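You operate a simulated robot arm through the tools that you are given. There is no shell and no other tool. Be economical: measure what you need, move in short steps, check, and stop when the job is done.

The job below is to be done with a simulated robot arm. You get a single attempt, and the scene is never put back.

JOB
Swap the toothbrushes: purple one onto the charger, teal one into the white cup.
Fine: stand the teal one on the cabinet top meanwhile; purple one down on the peg, lamp lit; neither gets switched on. Set down upright: teal toothbrush.

It is judged by the outcome, as a careful person would: the job done as asked, and still so three seconds after it is handed in. It fails if anything else is knocked over, pushed out of place, dropped, spilled or broken.

ROBOT AND FRAMES
A 6-joint arm with a two-finger parallel gripper, fixed in place. Base frame: the origin is at the foot of the arm, x ahead of it, y to its left, z up; the work surface is at about z = 0.86. Lengths are in m, angles in rad, forces in N, time in s.
With the tool pointing down near the work surface it reaches from about 0.24 to 0.64 m from the base axis. Its first joint turns from -1.152 to 1.152 rad. Payload 2.7 kg.
The tool frame sits at the grasp point between the pads (the TCP): z along the fingers, y along the line on which they close. The tips reach 0.023 m beyond it. Largest opening 0.094 m; finger width 0.038, thickness 0.01; the body of the gripper, 0.054 by 0.096 m, starts 0.039 m behind the TCP.
Orientation is that of the tool frame in the base frame, as a unit quaternion [w, x, y, z]. With the fingers straight down and closing along the base's y, the tool's x points along the base's -x, its y along +y and its z along -z.

CONTROLS
- The arm moves only by the tool arm_command. Its argument "moves" is a list that holds one entry, the list of rows, each a list of 7 numbers: the turn, a rotation vector about the tool's x, y, z in rad, then the shift along the tool's x, y, z in m, then the opening, from 0 (shut) to 1 (fully open). In form: [[[rx, ry, rz, dx, dy, dz, jaw], ...]]. A call has 1 to 12 rows; each row shifts and turns the commanded pose from where the row before left it, along the tool's axes as they then stand. Rows are played at 5 a second. More than 0.05 m and 0.15 rad between two rows, or a gripper value outside its range, and nothing of the call is played. A pose out of reach is approached as far as the arm can. The call stops where the force on the tool passes 40 N (or 10 N more than at its start, if that is more) or the arm is blocked; 0.2 s more then pass. The fingers move at their own pace (about 0.045 m/s each) and stop on an object; they squeeze with about 36 N. The grip force told is the motor's: it shows also when the fingers shut on nothing. Time passes only in rows, and 0.2 s behind the last, so rows that do not move let the fingers close. It gives the time, the measured TCP pose, the force on the tool (base axes), the opening and the grip force at its end, in the units of the frame above (readings bear some noise), with the torque about the TCP (base axes, N m) and any sound that the robot's microphone picked up.
- Cameras (640 x 400 px; columns grow to the right, rows downward): "scene" is fixed at [0.0777, -0.4651, 1.3623]; the picture's right is [0.35, -0.94, 0.00], its down [-0.80, -0.30, -0.52] and it looks along [0.49, 0.18, -0.85] (base axes); focal length 214 px, centre (320, 200). "wrist" rides on the gripper at [0.086, 0.016, -0.075] in the tool frame; the picture's right is [-0.18, 0.98, 0.00], its down [-0.58, -0.11, -0.81] and it looks along [-0.79, -0.15, 0.59] (tool axes); focal length 243 px, centre (320, 200). There is no depth. A picture from a camera that has moved, and an enlarged one, comes with that camera's place and axes in the base frame and with its lens. The place of the scene camera against the robot may be out by one fixed shift of up to 0.018 m in any direction.
- capture(camera): a new picture of that camera. The clock stands still meanwhile.
- enlarge(camera, box): a new picture of the part [left, top, right, bottom] of that camera's present view, enlarged. The clock stands still meanwhile.
- sign_off(): hands the job in; it is judged then, once.

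Go step by step. Nothing tells you positions but the pictures and the camera data: compare them with the known pose of the tool, close in by small moves and look again before you grip or let go. The budget is 120 turns and 64 pictures, counting those below and the enlarged ones. Unless the task says otherwise, let go and move clear before handing in, and close with one line.

The tools are called after "Emit:" by a JSON object that holds its "op" and its "data". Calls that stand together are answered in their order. arm_command: Moves the arm, as the interface text tells. Its arguments: {"type":"object","properties":{"moves":{"type":"array","items":{"type":"array","items":{"type":"array","items":{"type":"number"}}}}},"required":["moves"]} The other tools are called the same way: capture (camera) takes a picture; enlarge (camera, box) takes an enlarged picture of a part of a camera's view; sign_off () hands the job in.

At the start:

```text
t: 0.0
tcp_pos: [0.3031, -0.1624, 1.2252]
orientation: [0.0, 0.001, 1.0, -0.002]
ft_force: [0.6, -0.5, 0.5]
ft_torque: [0.0, 0.0, 0.0]
grip_width: 0.0939
grasp_force: 0.0
```

scene: 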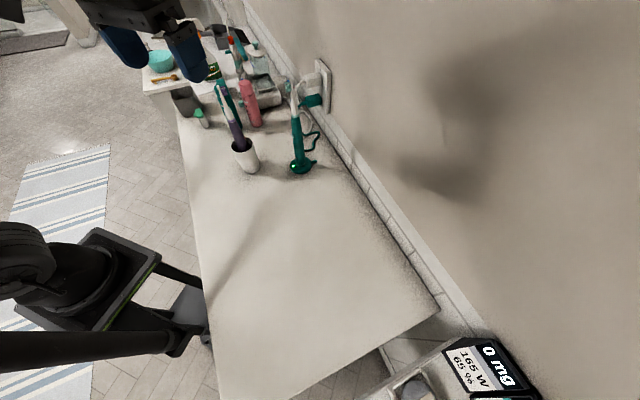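
wrist: 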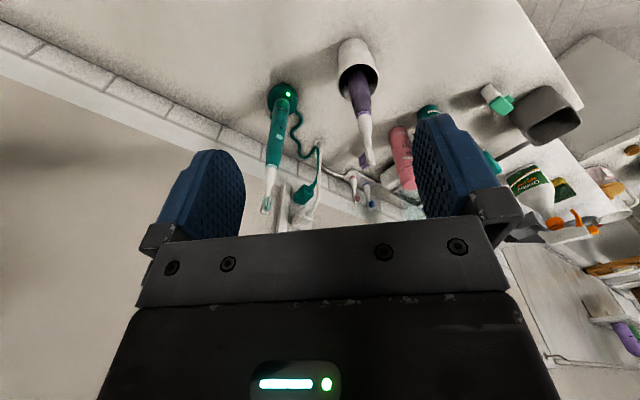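

I see the teal brush standing on the charger near (0.46, -0.27) and the purple one leaning in the white cup near (0.39, -0.12). I'll look closer at both before moving.

Emit:
{"op": "enlarge", "data": {"camera": "scene", "box": [170, 60, 346, 190]}}

Emit:
{"op": "enlarge", "data": {"camera": "wrist", "box": [220, 20, 440, 230]}}

```text
3.08 times, centred on (258, 125) of scene
camera zoom: at [0.0777, -0.4651, 1.3623], right [0.35, -0.94, 0.0], down [-0.8, -0.3, -0.52], along [0.49, 0.18, -0.85], focal length 660 px, centre (511, 431)
```

zoom: 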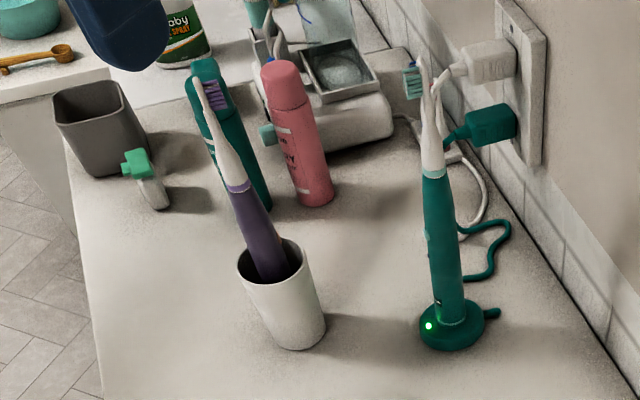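

```text
1.90 times, centred on (330, 125) of wrist
camera zoom: at [0.2166, -0.1471, 1.3016], right [0.18, 0.98, 0.0], down [0.58, -0.11, 0.81], along [0.79, -0.15, -0.59], focal length 462 px, centre (301, 343)
```

zoom: 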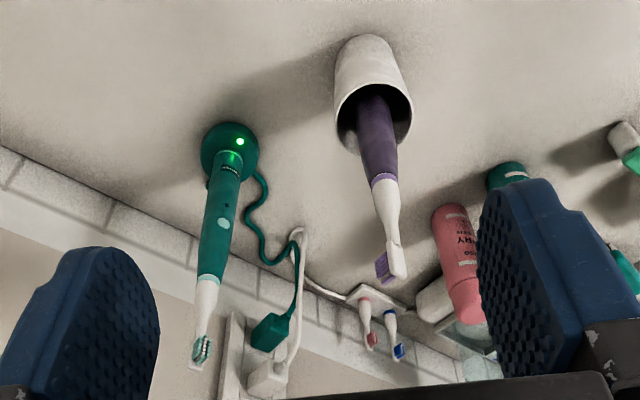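

Both brushes stand nearly upright: teal at about (0.456, -0.265), its handle top near z 1.05, its button facing the arm. Purple is at about (0.395, -0.13) in a cup whose rim is near z 0.955. A top grip would foul the heads, so I'll roll the hand half a turn, which puts the camera above, and then pitch it to a side approach.

Emit:
{"op": "arm_command", "data": {"moves": [[[0, 0, 0.15, 0, 0, 0, 1], [0, 0, 0.15, 0, 0, 0, 1], [0, 0, 0.15, 0, 0, 0, 1], [0, 0, 0.15, 0, 0, 0, 1], [0, 0, 0.15, 0, 0, 0, 1], [0, 0, 0.15, 0, 0, 0, 1], [0, 0, 0.15, 0, 0, 0, 1], [0, 0, 0.15, 0, 0, 0, 1], [0, 0, 0.15, 0, 0, 0, 1], [0, 0, 0.15, 0, 0, 0, 1]]]}}

```text
t: 2.2
tcp_pos: [0.3042, -0.1632, 1.2258]
orientation: [0.002, 0.682, 0.731, -0.001]
ft_force: [0.0, 0.1, -0.1]
ft_torque: [0.01, 0.0, 0.0]
grip_width: 0.0941
grasp_force: 0.2
```

The roll works. I'll continue until tool x points along the approach heading, about -20°.

Emit:
{"op": "arm_command", "data": {"moves": [[[0, 0, 0.15, 0, 0, 0, 1], [0, 0, 0.15, 0, 0, 0, 1], [0, 0, 0.15, 0, 0, 0, 1], [0, 0, 0.15, 0, 0, 0, 1], [0, 0, 0.15, 0, 0, 0, 1], [0, 0, 0.15, 0, 0, 0, 1], [0, 0, 0.15, 0, 0, 0, 1], [0, 0, 0.15, 0, 0, 0, 1], [0, 0, 0.15, 0, 0, 0, 1], [0, 0, 0.15, 0, 0, 0, 1], [0, 0, 0.15, 0, 0, 0, 1], [0, 0, 0.15, 0, 0, 0, 1]]]}}

```text
t: 4.8
tcp_pos: [0.3029, -0.1633, 1.2264]
orientation: [0.001, 0.997, -0.08, 0.002]
ft_force: [-0.4, -0.7, -0.2]
ft_torque: [-0.02, -0.01, 0.03]
grip_width: 0.0939
grasp_force: 0.1
```

Now the final yaw, then I'll start pitching the fingers toward horizontal while edging forward high above everything.

Emit:
{"op": "arm_command", "data": {"moves": [[[0, 0, 0.15, 0, 0.02, 0, 1], [0, 0.15, 0, 0.01, 0.02, 0, 1], [0, 0.15, 0, 0, 0.02, 0, 1], [0, 0.15, 0, 0, 0, 0, 1], [0, 0.15, 0, 0, 0, 0, 1], [0, 0.15, 0, 0, 0, 0, 1], [0, 0.15, 0, 0, 0, 0, 1]]]}}

Emit:
{"op": "capture", "data": {"camera": "wrist"}}

```text
t: 6.4
tcp_pos: [0.292, -0.2324, 1.2266]
orientation: [0.069, 0.889, -0.138, 0.432]
ft_force: [0.4, 0.5, 0.7]
ft_torque: [-0.01, -0.02, -0.01]
grip_width: 0.0941
grasp_force: 0.1
out of reach, approached as far as the arm can: row 1
```

```text
59 pictures are left
camera wrist: at [0.2829, -0.2468, 1.3424], right [-0.41, -0.9, -0.14], down [-0.91, 0.41, 0.04], along [0.02, 0.15, -0.99], focal length 243 px, centre (320, 200)
```

wrist: 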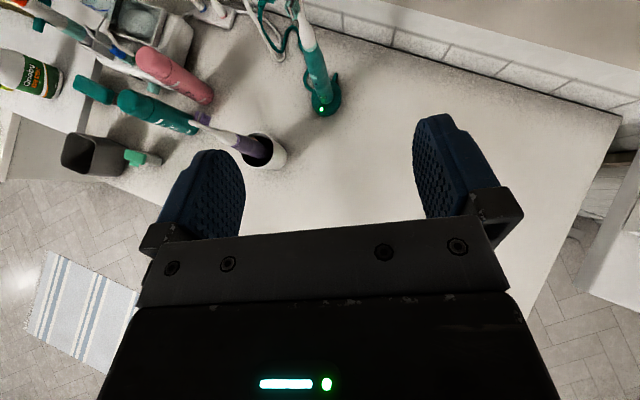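

The camera now looks down over the scene as hoped. I'll pitch to near horizontal, go to a spot about 0.10 m in front of the teal brush, part way down, and look.

Emit:
{"op": "arm_command", "data": {"moves": [[[0, 0.15, 0, 0, 0, 0, 1], [0, 0.15, 0, 0, 0, 0, 1], [0, 0.15, 0, 0, 0, 0, 1], [0, 0, 0, 0.007, -0.01, 0.032, 1], [0, 0, 0, 0.007, -0.01, 0.032, 1], [0, 0, 0, -0.041, 0, 0.009, 1], [0, 0, 0, -0.041, 0, 0.009, 1], [0, 0, 0, -0.041, 0, 0.009, 1], [0, 0, 0, 0, 0, 0, 1]]]}}

Emit:
{"op": "capture", "data": {"camera": "wrist"}}

Emit:
{"op": "capture", "data": {"camera": "scene"}}

```text
t: 8.4
tcp_pos: [0.3619, -0.2339, 1.0977]
orientation: [0.097, 0.771, -0.119, 0.618]
ft_force: [0.2, -0.4, 0.1]
ft_torque: [-0.05, 0.0, 0.02]
grip_width: 0.094
grasp_force: 0.0
```

```text
58 pictures are left
camera wrist: at [0.3052, -0.234, 1.2], right [-0.34, -0.92, -0.18], down [-0.84, 0.38, -0.39], along [0.43, 0.02, -0.9], focal length 243 px, centre (320, 200)
```

wrist: 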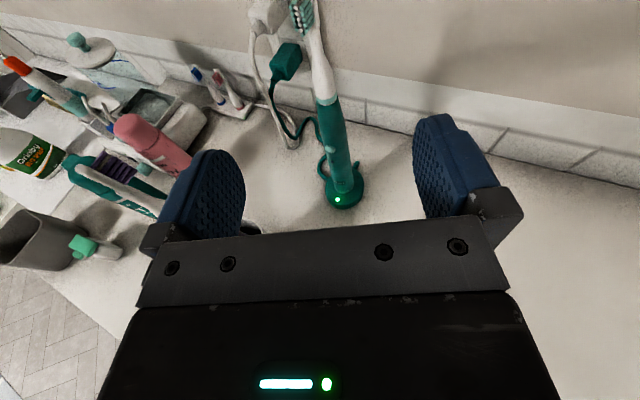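

```text
57 pictures are left
```

scene: 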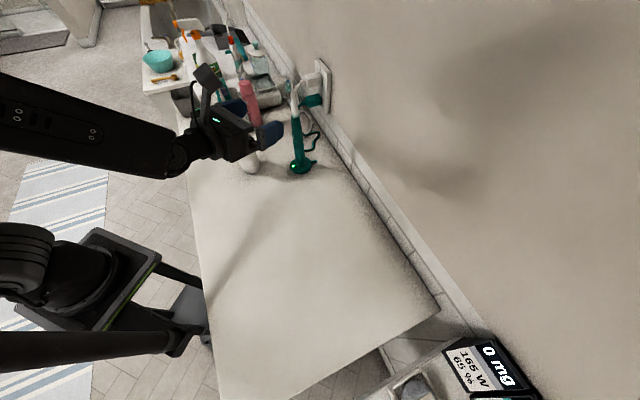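

Emit:
{"op": "enlarge", "data": {"camera": "wrist", "box": [240, 0, 440, 220]}}

```text
1.82 times, centred on (340, 110) of wrist
camera zoom: at [0.3052, -0.234, 1.2], right [-0.34, -0.92, -0.18], down [-0.84, 0.38, -0.39], along [0.43, 0.02, -0.9], focal length 441 px, centre (284, 364)
```

zoom: 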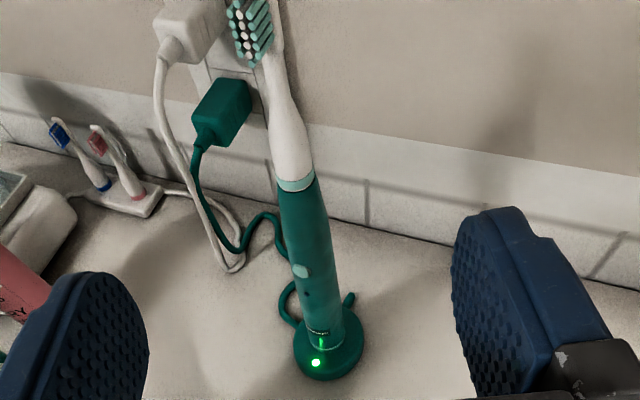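

The teal brush axis is at about (0.461, -0.267), its button near z 1.006 facing the palm, and the hand is lined up with it. I'll lower to z≈1.015 and go partway forward.

Emit:
{"op": "arm_command", "data": {"moves": [[[0, 0, 0, -0.0404, 0, 0.009, 1], [0, 0, 0, -0.0404, 0, 0.009, 1], [0, 0, 0, 0.0065, 0, 0.0293, 1], [0, 0, 0, 0.0065, 0, 0.0293, 1], [0, 0, 0, 0, 0, 0, 1]]]}}

Emit:
{"op": "capture", "data": {"camera": "wrist"}}

Emit:
{"op": "enlarge", "data": {"camera": "scene", "box": [170, 60, 346, 190]}}

```text
t: 9.6
tcp_pos: [0.4173, -0.25, 1.0172]
orientation: [0.096, 0.772, -0.118, 0.617]
ft_force: [-0.6, -0.5, 0.8]
ft_torque: [0.0, 0.02, 0.0]
grip_width: 0.0941
grasp_force: 0.1
```

```text
55 pictures are left
camera wrist: at [0.3605, -0.2499, 1.1193], right [-0.34, -0.93, -0.18], down [-0.84, 0.38, -0.39], along [0.43, 0.02, -0.9], focal length 243 px, centre (320, 200)
```

wrist: 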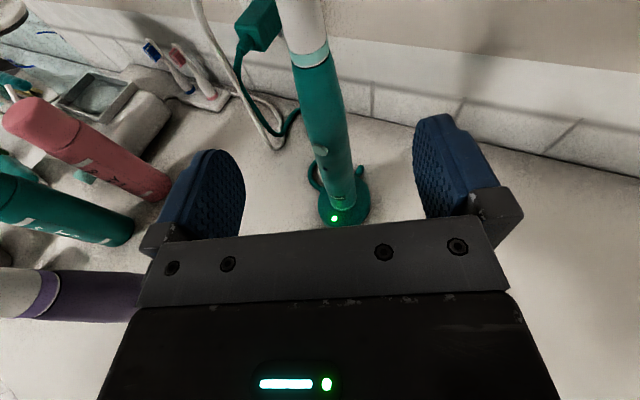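

```text
3.08 times, centred on (258, 125) of scene
camera zoom: at [0.0777, -0.4651, 1.3623], right [0.35, -0.94, 0.0], down [-0.8, -0.3, -0.52], along [0.49, 0.18, -0.85], focal length 660 px, centre (511, 431)
```

zoom: 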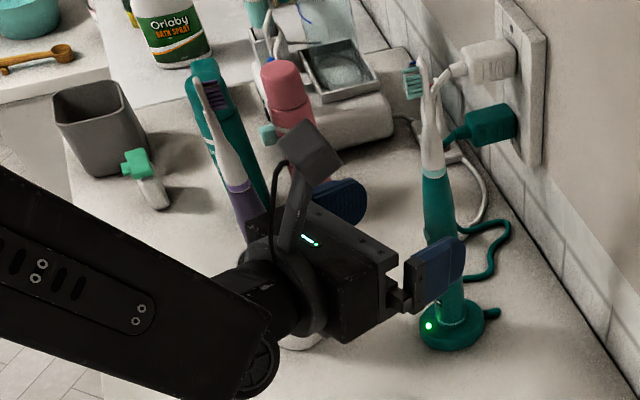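

Lined up; moving the last 0.044 m forward with a 2 mm lateral correction.

Emit:
{"op": "arm_command", "data": {"moves": [[[0, 0, 0, 0.0048, 0.002, 0.0215, 1], [0, 0, 0, 0.0048, 0, 0.0215, 1], [0, 0, 0, 0, 0, 0, 1]]]}}

Emit:
{"op": "capture", "data": {"camera": "wrist"}}

Emit:
{"op": "enlarge", "data": {"camera": "scene", "box": [200, 60, 346, 190]}}

```text
t: 10.4
tcp_pos: [0.4594, -0.2663, 1.0181]
orientation: [0.096, 0.771, -0.118, 0.618]
ft_force: [0.1, -0.5, 0.3]
ft_torque: [0.0, -0.02, 0.0]
grip_width: 0.0939
grasp_force: 0.0
```

```text
53 pictures are left
camera wrist: at [0.4034, -0.2655, 1.1193], right [-0.34, -0.93, -0.18], down [-0.84, 0.38, -0.39], along [0.43, 0.02, -0.9], focal length 243 px, centre (320, 200)
```

wrist: 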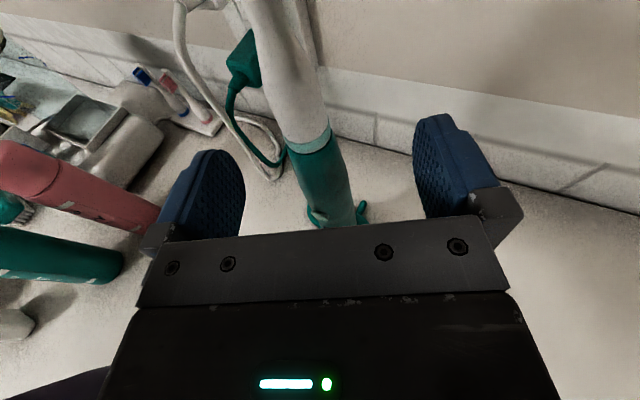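

```text
3.08 times, centred on (273, 125) of scene
camera zoom: at [0.0777, -0.4651, 1.3623], right [0.35, -0.94, 0.0], down [-0.8, -0.3, -0.52], along [0.49, 0.18, -0.85], focal length 660 px, centre (465, 431)
```

zoom: 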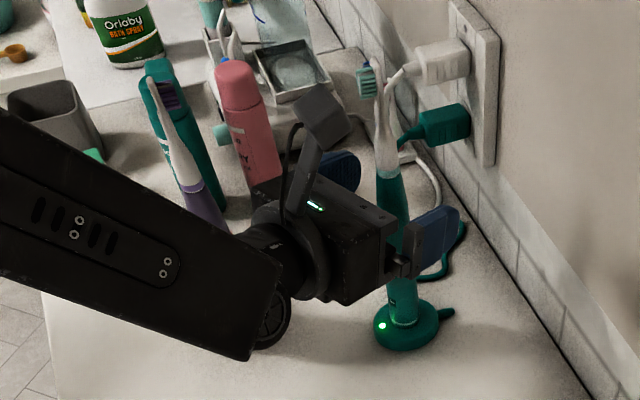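

The brush sits between the pads, roughly centred, with the button facing the palm. Closing.

Emit:
{"op": "arm_command", "data": {"moves": [[[0, 0, 0, 0, 0, 0, 0.6], [0, 0, 0, 0, 0, 0, 0.4], [0, 0, 0, 0, 0, 0, 0.2], [0, 0, 0, 0, 0, 0, 0.2], [0, 0, 0, 0, 0, 0, 0.1], [0, 0, 0, 0, 0, 0, 0.1]]]}}

Emit:
{"op": "capture", "data": {"camera": "wrist"}}

```text
t: 11.8
tcp_pos: [0.4586, -0.2659, 1.0181]
orientation: [0.097, 0.771, -0.118, 0.618]
ft_force: [1.1, 0.7, -0.3]
ft_torque: [-0.01, -0.03, -0.04]
grip_width: 0.0248
grasp_force: 35.7
```

```text
51 pictures are left
camera wrist: at [0.4031, -0.2654, 1.1192], right [-0.34, -0.93, -0.18], down [-0.84, 0.38, -0.39], along [0.43, 0.02, -0.9], focal length 243 px, centre (320, 200)
```

wrist: 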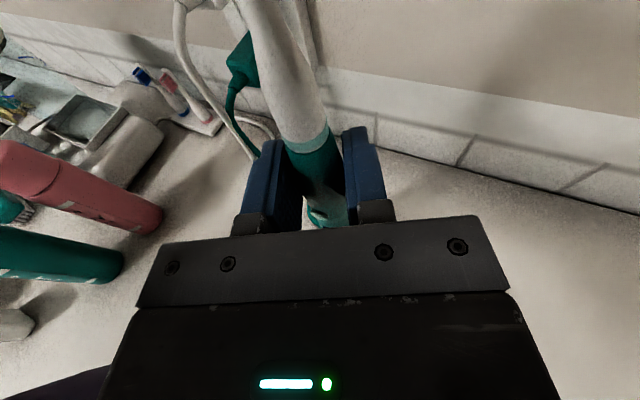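

Gripped at 24.8 mm with low forces and no sound. Lifting straight up in small steps.

Emit:
{"op": "arm_command", "data": {"moves": [[[0, 0, 0, 0.0098, 0, -0.0022, 0.1], [0, 0, 0, 0.0098, 0, -0.0022, 0.1], [0, 0, 0, 0.0098, 0, -0.0022, 0.1], [0, 0, 0, 0.0195, 0, -0.0043, 0.1], [0, 0, 0, 0.0195, 0, -0.0043, 0.1]]]}}

Emit:
{"op": "enlarge", "data": {"camera": "scene", "box": [200, 60, 346, 190]}}

```text
t: 13.0
tcp_pos: [0.46, -0.2656, 1.0893]
orientation: [0.097, 0.771, -0.119, 0.618]
ft_force: [-0.3, 0.5, -1.6]
ft_torque: [0.03, 0.02, 0.01]
grip_width: 0.0251
grasp_force: 35.5
```

```text
3.08 times, centred on (273, 125) of scene
camera zoom: at [0.0777, -0.4651, 1.3623], right [0.35, -0.94, 0.0], down [-0.8, -0.3, -0.52], along [0.49, 0.18, -0.85], focal length 660 px, centre (465, 431)
```

zoom: 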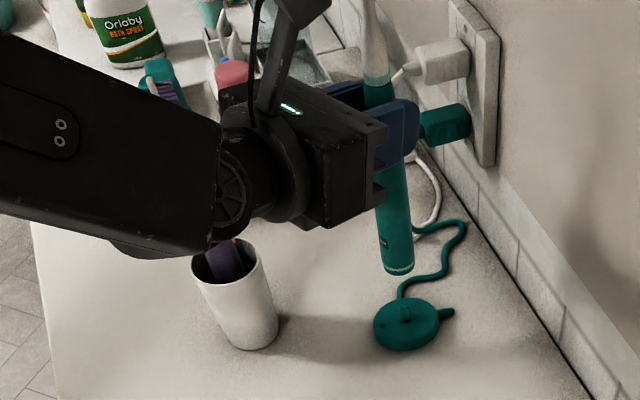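

Teal lifted cleanly, and the charger's peg is visible with its lamp off. I'll carry the brush to open counter near (0.31, -0.42), away from the charger.

Emit:
{"op": "arm_command", "data": {"moves": [[[0, 0, 0, -0.0042, 0.0385, -0.0188, 0.1], [0, 0, 0, -0.0042, 0.0385, -0.0188, 0.1], [0, 0, 0, -0.0042, 0.0385, -0.0188, 0.1], [0, 0, 0, -0.0042, 0.0385, -0.0188, 0.1], [0, 0, 0, -0.0042, 0.0385, -0.0188, 0.1], [-0.098, 0, 0.022, 0, 0, 0, 0.1], [-0.098, 0, 0.022, 0, 0, 0, 0.1], [-0.098, 0, 0.022, 0, 0, 0, 0.1], [0, 0, 0, 0, 0, 0, 0.1]]]}}

Emit:
{"op": "capture", "data": {"camera": "scene"}}

Emit:
{"op": "capture", "data": {"camera": "wrist"}}

```text
t: 15.0
tcp_pos: [0.3516, -0.3997, 1.0924]
orientation: [0.188, 0.745, -0.233, 0.597]
ft_force: [0.0, 0.0, -1.7]
ft_torque: [0.02, -0.02, 0.0]
grip_width: 0.0247
grasp_force: 35.9
out of reach, approached as far as the arm can: row 4, 5
```

```text
49 pictures are left
```

scene: 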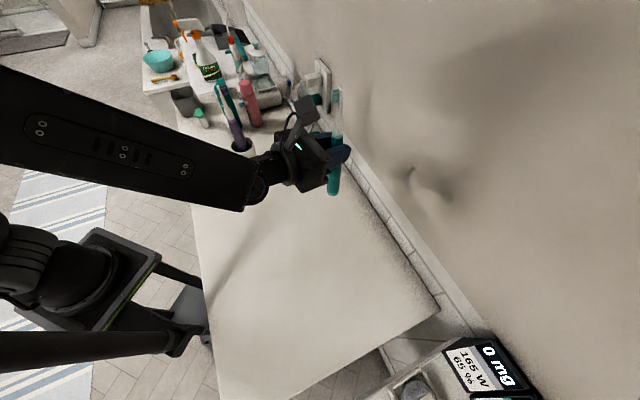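

```text
48 pictures are left
camera wrist: at [0.297, -0.3821, 1.194], right [-0.6, -0.78, -0.18], down [-0.69, 0.61, -0.39], along [0.42, -0.11, -0.9], focal length 243 px, centre (320, 200)
```

wrist: 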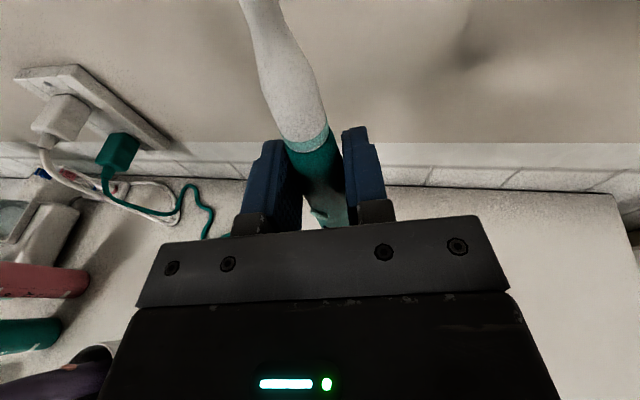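

The arm stopped a little short, at (0.352, -0.400), which is still open counter and clear of the charger path, so I'll set it down there. Lowering most of the way first.

Emit:
{"op": "arm_command", "data": {"moves": [[[0, 0, 0, -0.0341, 0, 0.0076, 0.1], [0, 0, 0, -0.0341, 0, 0.0076, 0.1], [0, 0, 0, 0, 0, 0, 0.1]]]}}

Emit:
{"op": "enlarge", "data": {"camera": "scene", "box": [260, 80, 420, 220]}}

```text
t: 15.8
tcp_pos: [0.3531, -0.4001, 1.0217]
orientation: [0.188, 0.745, -0.233, 0.596]
ft_force: [-0.6, 0.5, -0.8]
ft_torque: [0.02, 0.01, -0.03]
grip_width: 0.025
grasp_force: 36.0
```

```text
2.86 times, centred on (340, 150) of scene
camera zoom: at [0.0777, -0.4651, 1.3623], right [0.35, -0.94, 0.0], down [-0.8, -0.3, -0.52], along [0.49, 0.18, -0.85], focal length 613 px, centre (263, 343)
```

zoom: 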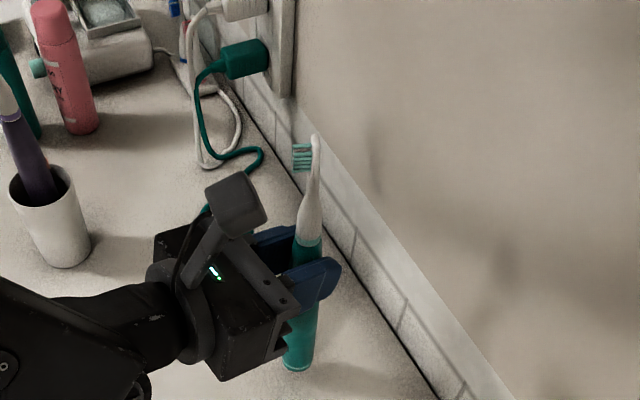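

Bottom is close to the counter. Lowering in small steps while watching the force.

Emit:
{"op": "arm_command", "data": {"moves": [[[0, 0, 0, -0.0039, 0, 0.0009, 0.1], [0, 0, 0, -0.0039, 0, 0.0009, 0.1], [0, 0, 0, 0, 0, 0, 0.1]]]}}

Emit:
{"op": "arm_command", "data": {"moves": [[[0, 0, 0, -0.0029, 0, 0.0007, 0.1], [0, 0, 0, 0, 0, 0, 0.1]]]}}

Emit:
{"op": "arm_command", "data": {"moves": [[[0, 0, 0, -0.002, 0, 0.0004, 0.1], [0, 0, 0, 0, 0, 0, 0.1]]]}}

```text
t: 16.6
tcp_pos: [0.3524, -0.4002, 1.0146]
orientation: [0.188, 0.744, -0.233, 0.597]
ft_force: [-0.7, 0.5, -2.1]
ft_torque: [-0.03, -0.01, -0.02]
grip_width: 0.025
grasp_force: 35.6
```

```text
t: 17.2
tcp_pos: [0.3521, -0.4006, 1.0121]
orientation: [0.188, 0.744, -0.233, 0.597]
ft_force: [-0.8, 0.2, -1.7]
ft_torque: [0.0, -0.01, 0.01]
grip_width: 0.0249
grasp_force: 36.2
```

```text
t: 17.8
tcp_pos: [0.3518, -0.4013, 1.0094]
orientation: [0.189, 0.744, -0.234, 0.597]
ft_force: [0.4, -0.3, -1.6]
ft_torque: [0.06, 0.01, 0.03]
grip_width: 0.025
grasp_force: 36.5
```

No contact yet at z 1.009. Continuing in 2 mm steps.

Emit:
{"op": "arm_command", "data": {"moves": [[[0, 0, 0, -0.002, 0, 0.0004, 0.1], [0, 0, 0, 0, 0, 0, 0.1]]]}}

Emit:
{"op": "arm_command", "data": {"moves": [[[0, 0, 0, -0.002, 0, 0.0004, 0.1], [0, 0, 0, 0, 0, 0, 0.1]]]}}

Emit:
{"op": "enlarge", "data": {"camera": "scene", "box": [300, 110, 370, 190]}}

```text
t: 18.4
tcp_pos: [0.3514, -0.4, 1.0076]
orientation: [0.188, 0.745, -0.233, 0.597]
ft_force: [0.1, 1.0, -1.5]
ft_torque: [-0.01, 0.02, -0.02]
grip_width: 0.0245
grasp_force: 36.4
```

```text
t: 19.0
tcp_pos: [0.3527, -0.4008, 1.005]
orientation: [0.188, 0.745, -0.233, 0.596]
ft_force: [-0.1, -0.4, -1.6]
ft_torque: [0.04, 0.0, 0.0]
grip_width: 0.0246
grasp_force: 35.6
```

```text
5.00 times, centred on (335, 150) of scene
camera zoom: at [0.0777, -0.4651, 1.3623], right [0.35, -0.94, 0.0], down [-0.8, -0.3, -0.52], along [0.49, 0.18, -0.85], focal length 1072 px, centre (245, 450)
```

zoom: 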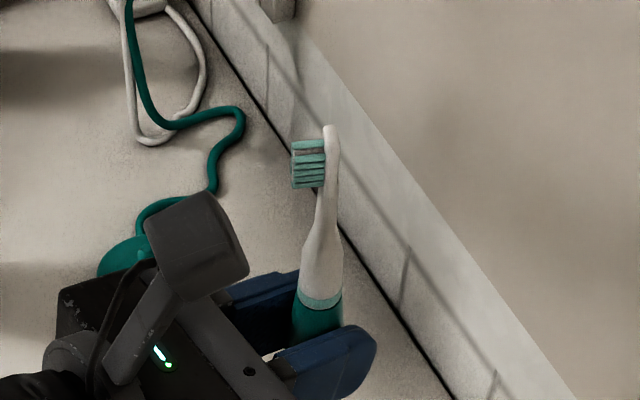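

Still 1.6 N of brush weight and no contact. Continuing down.

Emit:
{"op": "arm_command", "data": {"moves": [[[0, 0, 0, -0.002, 0, 0.0004, 0.1], [0, 0, 0, 0, 0, 0, 0.1]]]}}

Emit:
{"op": "arm_command", "data": {"moves": [[[0, 0, 0, -0.0015, 0, 0.0003, 0.1], [0, 0, 0, 0, 0, 0, 0.1]]]}}

Emit:
{"op": "enlarge", "data": {"camera": "scene", "box": [290, 130, 370, 190]}}

```text
t: 19.6
tcp_pos: [0.3507, -0.4001, 1.0038]
orientation: [0.188, 0.745, -0.233, 0.597]
ft_force: [-0.4, 0.5, -1.8]
ft_torque: [-0.01, 0.01, 0.0]
grip_width: 0.0246
grasp_force: 36.1
```

```text
t: 20.2
tcp_pos: [0.3516, -0.3994, 1.002]
orientation: [0.189, 0.744, -0.234, 0.597]
ft_force: [0.4, 1.0, -2.0]
ft_torque: [0.0, 0.01, -0.03]
grip_width: 0.0247
grasp_force: 35.6
```

```text
6.67 times, centred on (330, 160) of scene
camera zoom: at [0.0777, -0.4651, 1.3623], right [0.35, -0.94, 0.0], down [-0.8, -0.3, -0.52], along [0.49, 0.18, -0.85], focal length 1430 px, centre (253, 467)
```

zoom: 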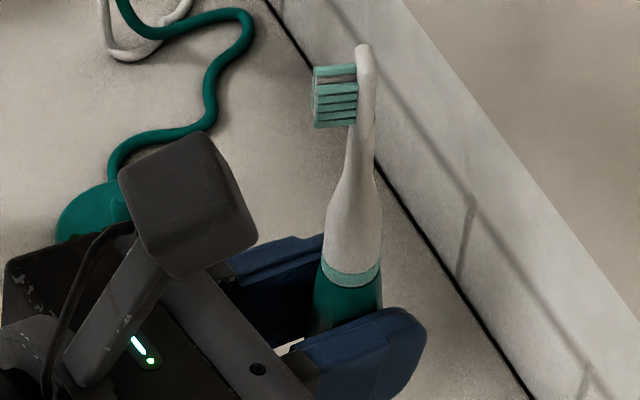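

Emit:
{"op": "arm_command", "data": {"moves": [[[0, 0, 0, -0.0015, 0, 0.0003, 0.1], [0, 0, 0, 0, 0, 0, 0.1]]]}}

Emit:
{"op": "arm_command", "data": {"moves": [[[0, 0, 0, -0.0015, 0, 0.0003, 0.1], [0, 0, 0, 0, 0, 0, 0.1]]]}}

Emit:
{"op": "enlarge", "data": {"camera": "scene", "box": [290, 160, 370, 230]}}

```text
t: 20.8
tcp_pos: [0.3517, -0.3993, 1.0018]
orientation: [0.189, 0.744, -0.234, 0.597]
ft_force: [-1.2, 0.9, 5.6]
ft_torque: [0.22, 0.26, 0.0]
grip_width: 0.0251
grasp_force: 35.6
```

```text
t: 21.4
tcp_pos: [0.3521, -0.4005, 1.0009]
orientation: [0.19, 0.743, -0.233, 0.599]
ft_force: [-3.0, 3.4, 21.0]
ft_torque: [0.33, 0.53, -0.06]
grip_width: 0.0246
grasp_force: 36.4
```

```text
5.71 times, centred on (330, 195) of scene
camera zoom: at [0.0774, -0.4647, 1.3624], right [0.35, -0.94, 0.0], down [-0.8, -0.3, -0.52], along [0.49, 0.18, -0.85], focal length 1226 px, centre (263, 229)
```

zoom: 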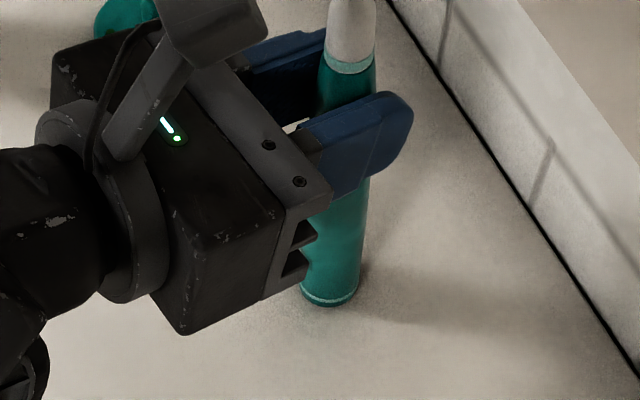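

Contact at z≈1.0015, now pressing 21 N. I'll relieve by just over 1 mm so the brush stands on its own weight, and check.

Emit:
{"op": "arm_command", "data": {"moves": [[[0, 0, 0, 0.0012, 0, -0.0003, 0.1], [0, 0, 0, 0, 0, 0, 0.1]]]}}

Emit:
{"op": "capture", "data": {"camera": "wrist"}}

```text
t: 22.0
tcp_pos: [0.3523, -0.3995, 1.0019]
orientation: [0.189, 0.743, -0.232, 0.599]
ft_force: [5.0, -4.5, 16.0]
ft_torque: [-0.61, -0.7, 0.02]
grip_width: 0.0248
grasp_force: 36.0
```

```text
43 pictures are left
camera wrist: at [0.2977, -0.3826, 1.1027], right [-0.59, -0.78, -0.18], down [-0.69, 0.61, -0.4], along [0.42, -0.11, -0.9], focal length 243 px, centre (320, 200)
```

wrist: 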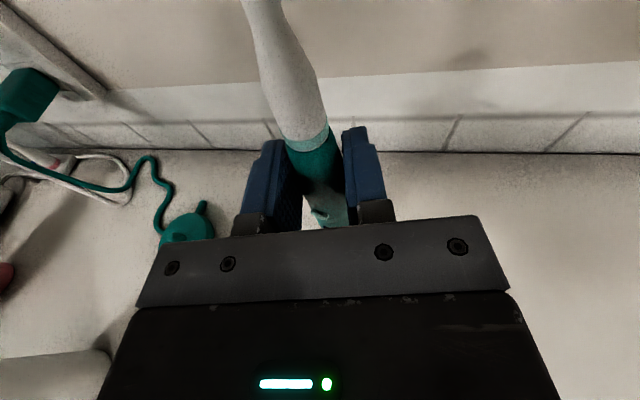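

Still 16 N with some side load; relieving a little further.

Emit:
{"op": "arm_command", "data": {"moves": [[[0, 0, 0, 0.001, 0, -0.0002, 0.1], [0, 0, 0, 0, 0, 0, 0.1]]]}}

```text
t: 22.6
tcp_pos: [0.352, -0.4, 1.0007]
orientation: [0.188, 0.745, -0.233, 0.597]
ft_force: [4.1, -2.3, 13.1]
ft_torque: [-0.47, -0.67, -0.02]
grip_width: 0.0249
grasp_force: 36.2
```

Emit:
{"op": "arm_command", "data": {"moves": [[[0, 0, 0, 0.001, 0, -0.0002, 0.1], [0, 0, 0, 0, 0, 0, 0.1]]]}}

```text
t: 23.2
tcp_pos: [0.351, -0.3981, 1.0011]
orientation: [0.187, 0.745, -0.233, 0.596]
ft_force: [1.3, -1.3, 6.5]
ft_torque: [-0.35, -0.34, -0.02]
grip_width: 0.0249
grasp_force: 36.6
```

Emit:
{"op": "arm_command", "data": {"moves": [[[0, 0, 0, 0.0008, 0, -0.0002, 0.1], [0, 0, 0, 0, 0, 0, 0.1]]]}}

```text
t: 23.8
tcp_pos: [0.3502, -0.3983, 1.0003]
orientation: [0.187, 0.746, -0.234, 0.595]
ft_force: [-0.1, -0.4, -1.8]
ft_torque: [0.0, 0.03, 0.02]
grip_width: 0.0246
grasp_force: 35.7
```

Forces are back to the hanging weight, so the brush bottom is a hair above the counter and upright. I'll ease down 0.6 mm and open slowly.

Emit:
{"op": "arm_command", "data": {"moves": [[[0, 0, 0, -0.0006, 0, 0.0001, 0.1], [0, 0, 0, 0, 0, 0, 0.1]]]}}

```text
t: 24.4
tcp_pos: [0.3522, -0.398, 1.0008]
orientation: [0.188, 0.745, -0.234, 0.596]
ft_force: [1.0, -0.6, -2.2]
ft_torque: [0.03, 0.0, -0.02]
grip_width: 0.0247
grasp_force: 36.2
```

Emit:
{"op": "arm_command", "data": {"moves": [[[0, 0, 0, -0.0005, 0, 0.0001, 0.1], [0, 0, 0, 0, 0, 0, 0.1]]]}}

```text
t: 25.0
tcp_pos: [0.3504, -0.3999, 1.0016]
orientation: [0.189, 0.744, -0.234, 0.597]
ft_force: [0.2, -0.2, -1.6]
ft_torque: [0.01, 0.01, -0.02]
grip_width: 0.0245
grasp_force: 36.8
```

Emit:
{"op": "arm_command", "data": {"moves": [[[0, 0, 0, -0.0006, 0, 0.0001, 0.1], [0, 0, 0, 0, 0, 0, 0.1]]]}}

```text
t: 25.6
tcp_pos: [0.351, -0.4004, 1.0014]
orientation: [0.188, 0.744, -0.232, 0.598]
ft_force: [-1.8, 1.7, 3.7]
ft_torque: [0.21, 0.13, -0.03]
grip_width: 0.0248
grasp_force: 36.0
```

Light contact, about 5 N. Opening gradually.

Emit:
{"op": "arm_command", "data": {"moves": [[[0, 0, 0, 0, 0, 0, 0.3], [0, 0, 0, 0, 0, 0, 0.36], [0, 0, 0, 0, 0, 0, 0.45], [0, 0, 0, 0, 0, 0, 0.6], [0, 0, 0, 0, 0, 0, 0.8], [0, 0, 0, 0, 0, 0, 1], [0, 0, 0, 0, 0, 0, 1]]]}}

Emit:
{"op": "capture", "data": {"camera": "wrist"}}

```text
t: 27.2
tcp_pos: [0.3513, -0.3988, 1.0006]
orientation: [0.188, 0.744, -0.233, 0.597]
ft_force: [0.0, 0.2, 0.5]
ft_torque: [-0.01, -0.03, 0.01]
grip_width: 0.0938
grasp_force: 0.0
```

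```text
42 pictures are left
camera wrist: at [0.2969, -0.3819, 1.1023], right [-0.59, -0.78, -0.18], down [-0.69, 0.61, -0.39], along [0.42, -0.11, -0.9], focal length 243 px, centre (320, 200)
```

wrist: 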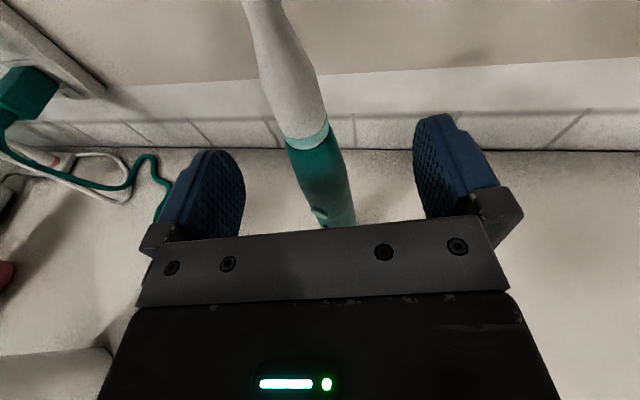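

The teal brush stands on its own. Backing straight out.

Emit:
{"op": "arm_command", "data": {"moves": [[[0, 0, 0, -0.0043, 0, -0.0195, 1], [0, 0, 0, -0.0043, 0, -0.0195, 1], [0, 0, 0, -0.0087, 0, -0.039, 1], [0, 0, 0, -0.0065, 0, -0.0293, 1], [0, 0, 0, 0.039, 0, -0.0087, 1], [0, 0, 0, 0.039, 0, -0.0087, 1], [0, 0, 0, 0, 0, 0, 1]]]}}

Emit:
{"op": "capture", "data": {"camera": "scene"}}

Emit:
{"op": "capture", "data": {"camera": "wrist"}}

```text
t: 28.8
tcp_pos: [0.2948, -0.3186, 1.0832]
orientation: [0.188, 0.745, -0.233, 0.596]
ft_force: [-0.7, 0.1, -0.4]
ft_torque: [0.02, 0.0, 0.01]
grip_width: 0.0941
grasp_force: 0.1
out of reach, approached as far as the arm can: row 3, 4
```

```text
41 pictures are left
```

scene: 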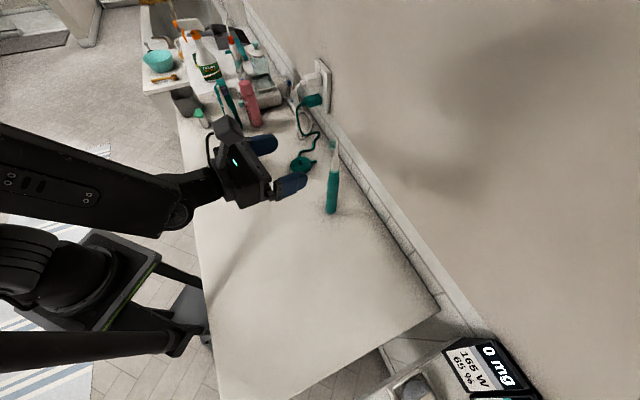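

```text
40 pictures are left
camera wrist: at [0.2413, -0.3021, 1.1845], right [-0.59, -0.78, -0.18], down [-0.69, 0.61, -0.39], along [0.42, -0.11, -0.9], focal length 243 px, centre (320, 200)
```

wrist: 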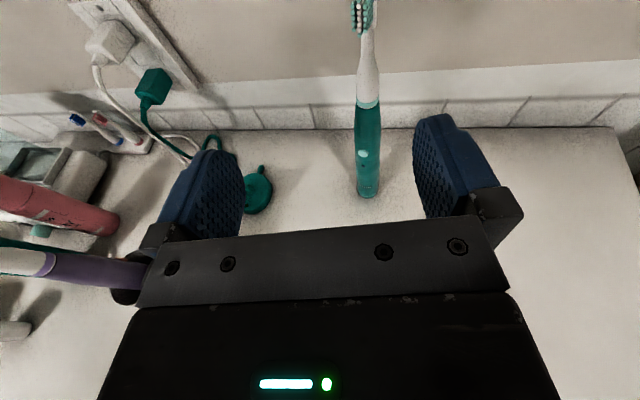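

Teal stands at about (0.356, -0.402). Horizontal retreats near r≈0.43 hit reach limits, so for purple (r≈0.416) I'll come down on it from above with the hand near horizontal. First up and yaw back.

Emit:
{"op": "arm_command", "data": {"moves": [[[0, 0, 0, 0.039, 0, -0.0087, 1], [0, 0, 0, 0.039, 0, -0.0087, 1], [0, 0, 0, 0.039, 0, -0.0087, 1], [0.1464, 0, -0.0326, 0, 0, 0, 1], [0.1464, 0, -0.0326, 0, 0, 0, 1], [0.1464, 0, -0.0326, 0, 0, 0, 1], [0, 0, 0, 0, 0, 0, 1]]]}}

```text
t: 30.4
tcp_pos: [0.3081, -0.3146, 1.2052]
orientation: [0.049, 0.778, -0.06, 0.623]
ft_force: [0.6, -0.2, -0.5]
ft_torque: [0.0, -0.03, 0.03]
grip_width: 0.094
grasp_force: 0.1
out of reach, approached as far as the arm can: row 6
```

Emit:
{"op": "arm_command", "data": {"moves": [[[0, 0, 0, 0.001, -0.039, 0.005, 1], [0, 0, 0, 0.001, -0.039, 0.005, 1], [0, 0, 0, 0.001, -0.039, 0.005, 1], [0, 0, 0, 0.001, -0.039, 0.005, 1], [0, 0, 0, 0.001, -0.037, 0.005, 1], [0, 0, 0, 0, 0, 0, 1]]]}}

Emit:
{"op": "capture", "data": {"camera": "wrist"}}

Emit:
{"op": "capture", "data": {"camera": "scene"}}

```text
t: 31.8
tcp_pos: [0.3626, -0.1255, 1.2045]
orientation: [0.05, 0.779, -0.062, 0.623]
ft_force: [0.2, 0.3, -0.4]
ft_torque: [0.04, 0.04, 0.03]
grip_width: 0.0939
grasp_force: 0.0
```

```text
39 pictures are left
camera wrist: at [0.3058, -0.1337, 1.3063], right [-0.2, -0.96, -0.18], down [-0.89, 0.25, -0.39], along [0.42, 0.08, -0.9], focal length 243 px, centre (320, 200)
```

wrist: 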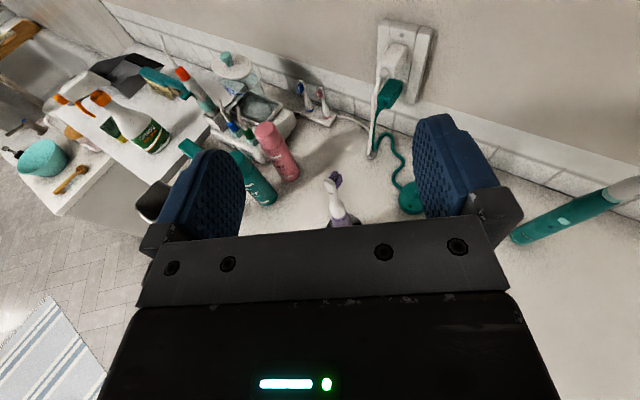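

```text
38 pictures are left
```

scene: 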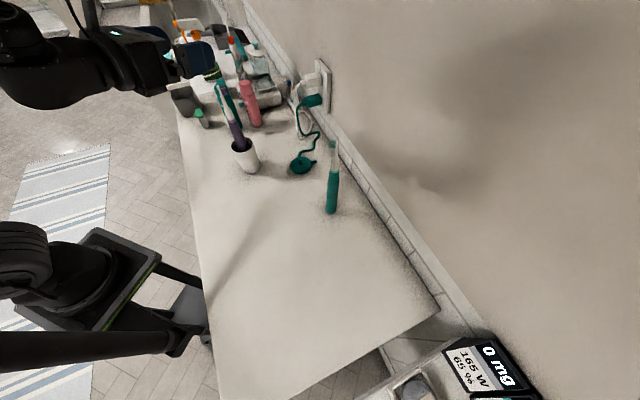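

Emit:
{"op": "enlarge", "data": {"camera": "wrist", "box": [260, 130, 430, 240]}}

Emit:
{"op": "enlarge", "data": {"camera": "scene", "box": [205, 70, 275, 180]}}

```text
3.64 times, centred on (345, 185) of wrist
camera zoom: at [0.3058, -0.1337, 1.3063], right [-0.2, -0.96, -0.18], down [-0.89, 0.25, -0.39], along [0.42, 0.08, -0.9], focal length 882 px, centre (229, 254)
```

zoom: 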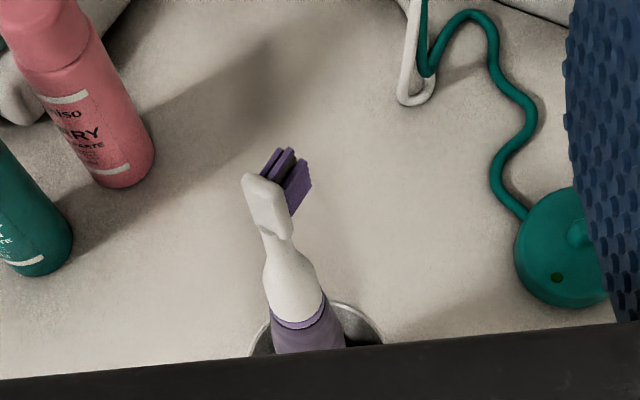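

```text
3.64 times, centred on (240, 125) of scene
camera zoom: at [0.0777, -0.465, 1.3623], right [0.35, -0.94, 0.0], down [-0.8, -0.3, -0.52], along [0.49, 0.18, -0.85], focal length 780 px, centre (611, 473)
```

zoom: 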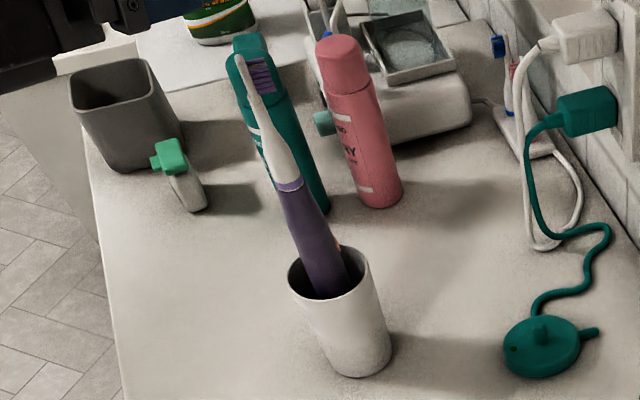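

Purple is at about (0.400, -0.128), nearly upright, with bristles and button facing roughly az -60°. To keep the pads off its button I'll yaw the hand to about -25° before coming down.

Emit:
{"op": "arm_command", "data": {"moves": [[[-0.1367, 0, 0.0303, 0, 0, 0, 1], [-0.1367, 0, 0.0303, 0, 0, 0, 1], [0, 0, 0, 0, 0, 0, 1]]]}}

```text
t: 32.6
tcp_pos: [0.3628, -0.1281, 1.2041]
orientation: [0.128, 0.763, -0.159, 0.613]
ft_force: [0.1, -0.4, 0.9]
ft_torque: [0.01, -0.04, 0.02]
grip_width: 0.094
grasp_force: 0.0
```

Reachable. Moving over the brush, still above its head.

Emit:
{"op": "arm_command", "data": {"moves": [[[0, 0, 0, 0.0074, -0.0148, 0.0331, 1], [0, 0, 0, 0, 0, 0, 1]]]}}

Emit:
{"op": "capture", "data": {"camera": "wrist"}}

Emit:
{"op": "enlarge", "data": {"camera": "scene", "box": [140, 20, 300, 190]}}

```text
t: 33.2
tcp_pos: [0.3912, -0.1452, 1.2086]
orientation: [0.133, 0.763, -0.166, 0.61]
ft_force: [0.0, 0.3, 0.6]
ft_torque: [-0.01, -0.02, 0.0]
grip_width: 0.0941
grasp_force: 0.2
out of reach, approached as far as the arm can: row 1
```

```text
35 pictures are left
camera wrist: at [0.3349, -0.1384, 1.3105], right [-0.45, -0.88, -0.18], down [-0.78, 0.48, -0.39], along [0.43, -0.03, -0.9], focal length 243 px, centre (320, 200)
```

wrist: 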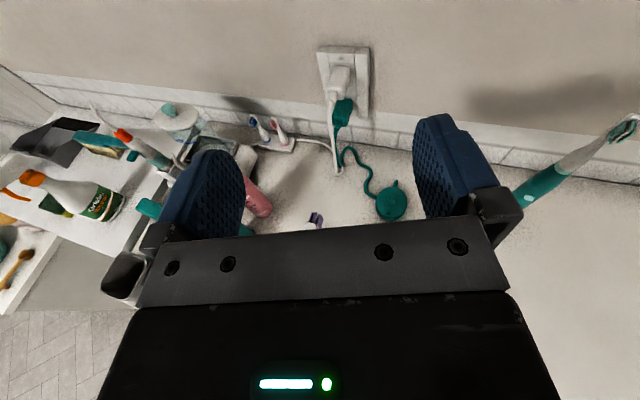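

```text
2.35 times, centred on (220, 105) of scene
camera zoom: at [0.0777, -0.4651, 1.3623], right [0.35, -0.94, 0.0], down [-0.8, -0.3, -0.52], along [0.49, 0.18, -0.85], focal length 505 px, centre (555, 424)
```

zoom: 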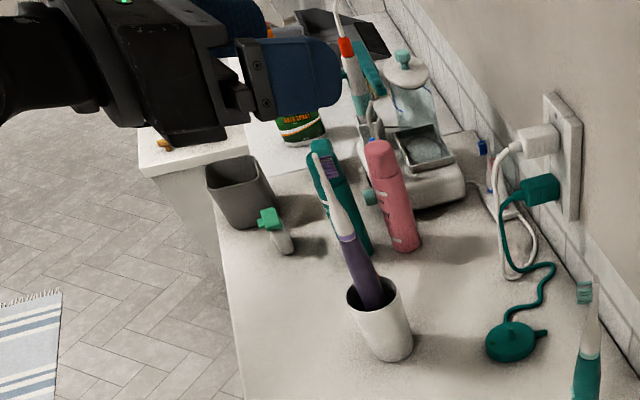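

That heading is right at a wrist limit; I'll back the yaw off to about -19.5° and centre over the brush.

Emit:
{"op": "arm_command", "data": {"moves": [[[0.0878, 0, -0.0194, 0, 0, 0, 1], [0, 0, 0, 0.0005, -0.0191, 0.0025, 1], [0, 0, 0, 0, 0, 0, 1]]]}}

Emit:
{"op": "enlarge", "data": {"camera": "wrist", "box": [200, 100, 480, 275]}}

```text
t: 34.0
tcp_pos: [0.3994, -0.1292, 1.2071]
orientation: [0.109, 0.769, -0.135, 0.616]
ft_force: [0.5, 0.1, -0.4]
ft_torque: [0.0, 0.03, 0.0]
grip_width: 0.0941
grasp_force: 0.0
```

```text
2.29 times, centred on (340, 188) of wrist
camera zoom: at [0.3428, -0.1263, 1.3095], right [-0.37, -0.91, -0.18], down [-0.82, 0.41, -0.39], along [0.43, 0.0, -0.9], focal length 555 px, centre (274, 229)
```

zoom: 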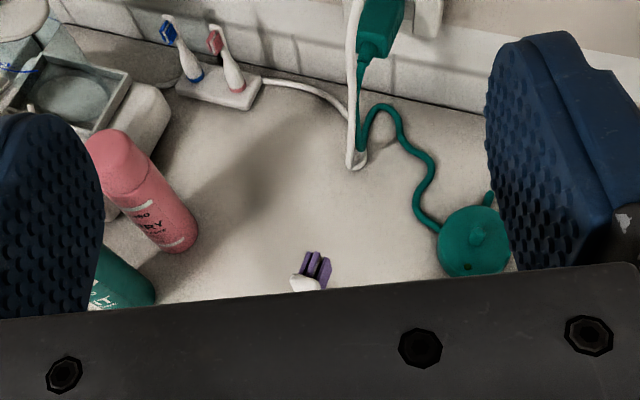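

The hand is centred over the brush, with other objects more than 0.1 m away. Descending halfway so the fingers straddle the head, then checking.

Emit:
{"op": "arm_command", "data": {"moves": [[[0, 0, 0, -0.0293, 0, 0.0065, 1], [0, 0, 0, -0.0293, 0, 0.0065, 1], [0, 0, 0, -0.0293, 0, 0.0065, 1], [0, 0, 0, 0, 0, 0, 1]]]}}

Emit:
{"op": "capture", "data": {"camera": "wrist"}}

Emit:
{"op": "enlarge", "data": {"camera": "scene", "box": [170, 40, 300, 190]}}

```text
t: 35.0
tcp_pos: [0.3978, -0.1331, 1.1203]
orientation: [0.107, 0.769, -0.133, 0.616]
ft_force: [0.1, -0.2, 1.0]
ft_torque: [-0.02, 0.03, 0.0]
grip_width: 0.0939
grasp_force: 0.0
out of reach, approached as far as the arm can: row 3
```

```text
32 pictures are left
camera wrist: at [0.341, -0.1312, 1.2222], right [-0.37, -0.91, -0.18], down [-0.82, 0.41, -0.39], along [0.43, 0.0, -0.9], focal length 243 px, centre (320, 200)
```

wrist: 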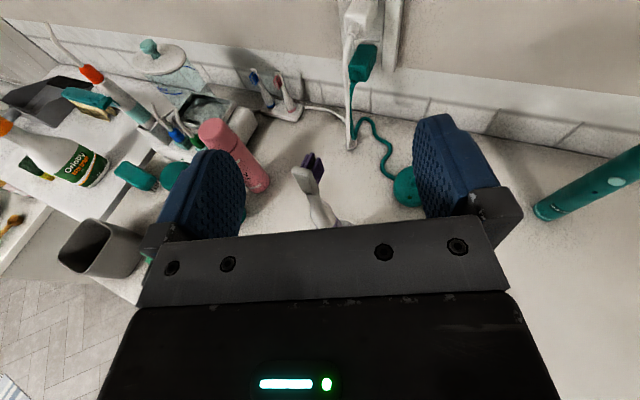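

```text
2.67 times, centred on (235, 115) of scene
camera zoom: at [0.0777, -0.4651, 1.3623], right [0.35, -0.94, 0.0], down [-0.8, -0.3, -0.52], along [0.49, 0.18, -0.85], focal length 572 px, centre (547, 427)
```

zoom: 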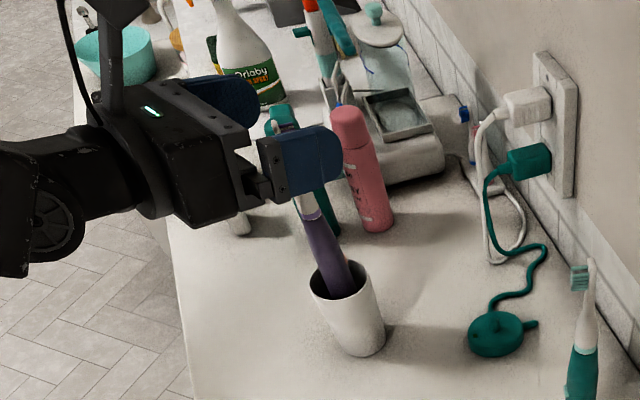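

The arm is near its inner reach limit at this pitch. I'll tip the hand about 8° more downward, recentre on the brush and continue down.

Emit:
{"op": "arm_command", "data": {"moves": [[[0, -0.14, 0, 0, 0, 0, 1], [0, 0, 0, 0, -0.004, 0.0025, 1], [0, 0, 0, -0.0187, 0, 0.007, 1], [0, 0, 0, -0.0187, 0, 0.007, 1], [0, 0, 0, 0, 0, 0, 1]]]}}

Emit:
{"op": "capture", "data": {"camera": "wrist"}}

```text
t: 36.2
tcp_pos: [0.4009, -0.1331, 1.0795]
orientation: [0.097, 0.811, -0.14, 0.56]
ft_force: [0.3, 0.7, 0.2]
ft_torque: [-0.02, 0.01, 0.01]
grip_width: 0.0939
grasp_force: 0.1
```

```text
30 pictures are left
camera wrist: at [0.3582, -0.1349, 1.1882], right [-0.39, -0.9, -0.17], down [-0.87, 0.42, -0.26], along [0.31, 0.05, -0.95], focal length 243 px, centre (320, 200)
```

wrist: 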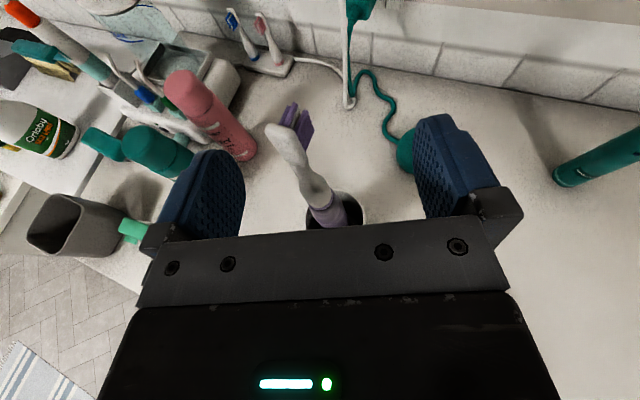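

Good; the handle is centred within a few millimetres. Continuing down toward grip height in smaller steps.

Emit:
{"op": "arm_command", "data": {"moves": [[[0, 0, 0, -0.0187, -0.003, 0.005, 1], [0, 0, 0, -0.014, 0, 0.0053, 1], [0, 0, 0, 0, 0, 0, 1]]]}}

Emit:
{"op": "capture", "data": {"camera": "wrist"}}

Emit:
{"op": "enlarge", "data": {"camera": "scene", "box": [170, 40, 300, 190]}}

```text
t: 37.0
tcp_pos: [0.3948, -0.14, 1.0473]
orientation: [0.097, 0.81, -0.141, 0.561]
ft_force: [-1.1, -0.7, -0.2]
ft_torque: [0.01, 0.0, 0.0]
grip_width: 0.0941
grasp_force: 0.0
out of reach, approached as far as the arm can: row 1, 2
```

```text
29 pictures are left
camera wrist: at [0.3518, -0.1424, 1.1556], right [-0.39, -0.9, -0.17], down [-0.87, 0.43, -0.26], along [0.31, 0.05, -0.95], focal length 243 px, centre (320, 200)
```

wrist: 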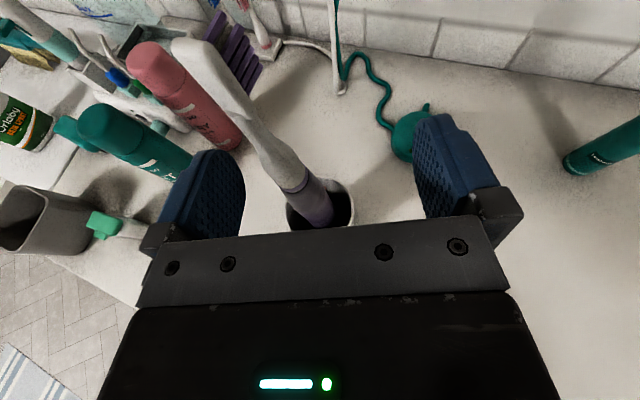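

```text
2.67 times, centred on (235, 115) of scene
camera zoom: at [0.0777, -0.4651, 1.3623], right [0.35, -0.94, 0.0], down [-0.8, -0.3, -0.52], along [0.49, 0.18, -0.85], focal length 572 px, centre (547, 427)
```

zoom: 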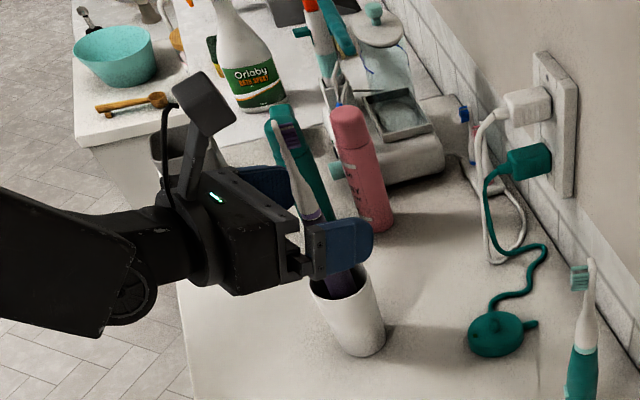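

The stop is a wrist limit on heading, so I'll yaw back to about -12°. The button, az about -50° near z 0.99, sits off to the side of and below the pads if I grip at z≈1.02. Recentring, then lowering.

Emit:
{"op": "arm_command", "data": {"moves": [[[0.1216, 0, -0.0461, 0, 0, 0, 1], [0, 0, 0, 0.0009, -0.0118, 0.0024, 1], [0, 0, 0, -0.0126, 0, 0.0048, 1], [0, 0, 0, -0.0126, 0, 0.0048, 1], [0, 0, 0, 0, 0, 0, 1]]]}}

Emit:
{"op": "capture", "data": {"camera": "wrist"}}

Emit:
{"op": "enlarge", "data": {"camera": "scene", "box": [190, 70, 290, 190]}}

```text
t: 38.2
tcp_pos: [0.3993, -0.1302, 1.0201]
orientation: [0.063, 0.817, -0.089, 0.566]
ft_force: [0.0, 0.6, -0.4]
ft_torque: [0.02, 0.0, 0.0]
grip_width: 0.094
grasp_force: 0.0
```

```text
27 pictures are left
camera wrist: at [0.3561, -0.1372, 1.129], right [-0.28, -0.95, -0.17], down [-0.91, 0.31, -0.26], along [0.3, 0.08, -0.95], focal length 243 px, centre (320, 200)
```

wrist: 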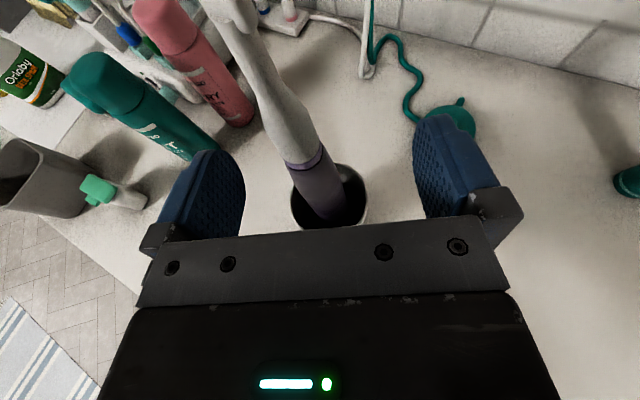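

```text
3.33 times, centred on (240, 130) of scene
camera zoom: at [0.0777, -0.4651, 1.3623], right [0.35, -0.94, 0.0], down [-0.8, -0.3, -0.52], along [0.49, 0.18, -0.85], focal length 715 px, centre (587, 433)
```

zoom: 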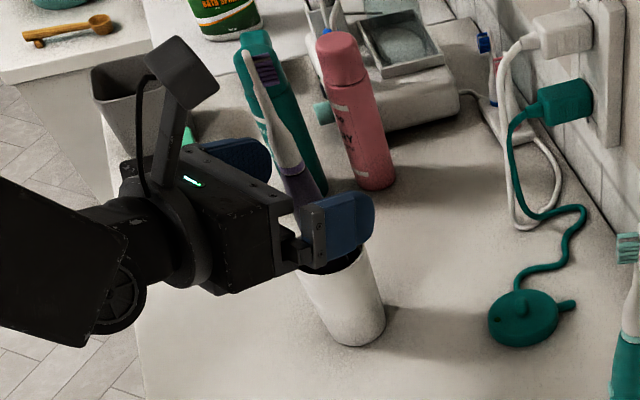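

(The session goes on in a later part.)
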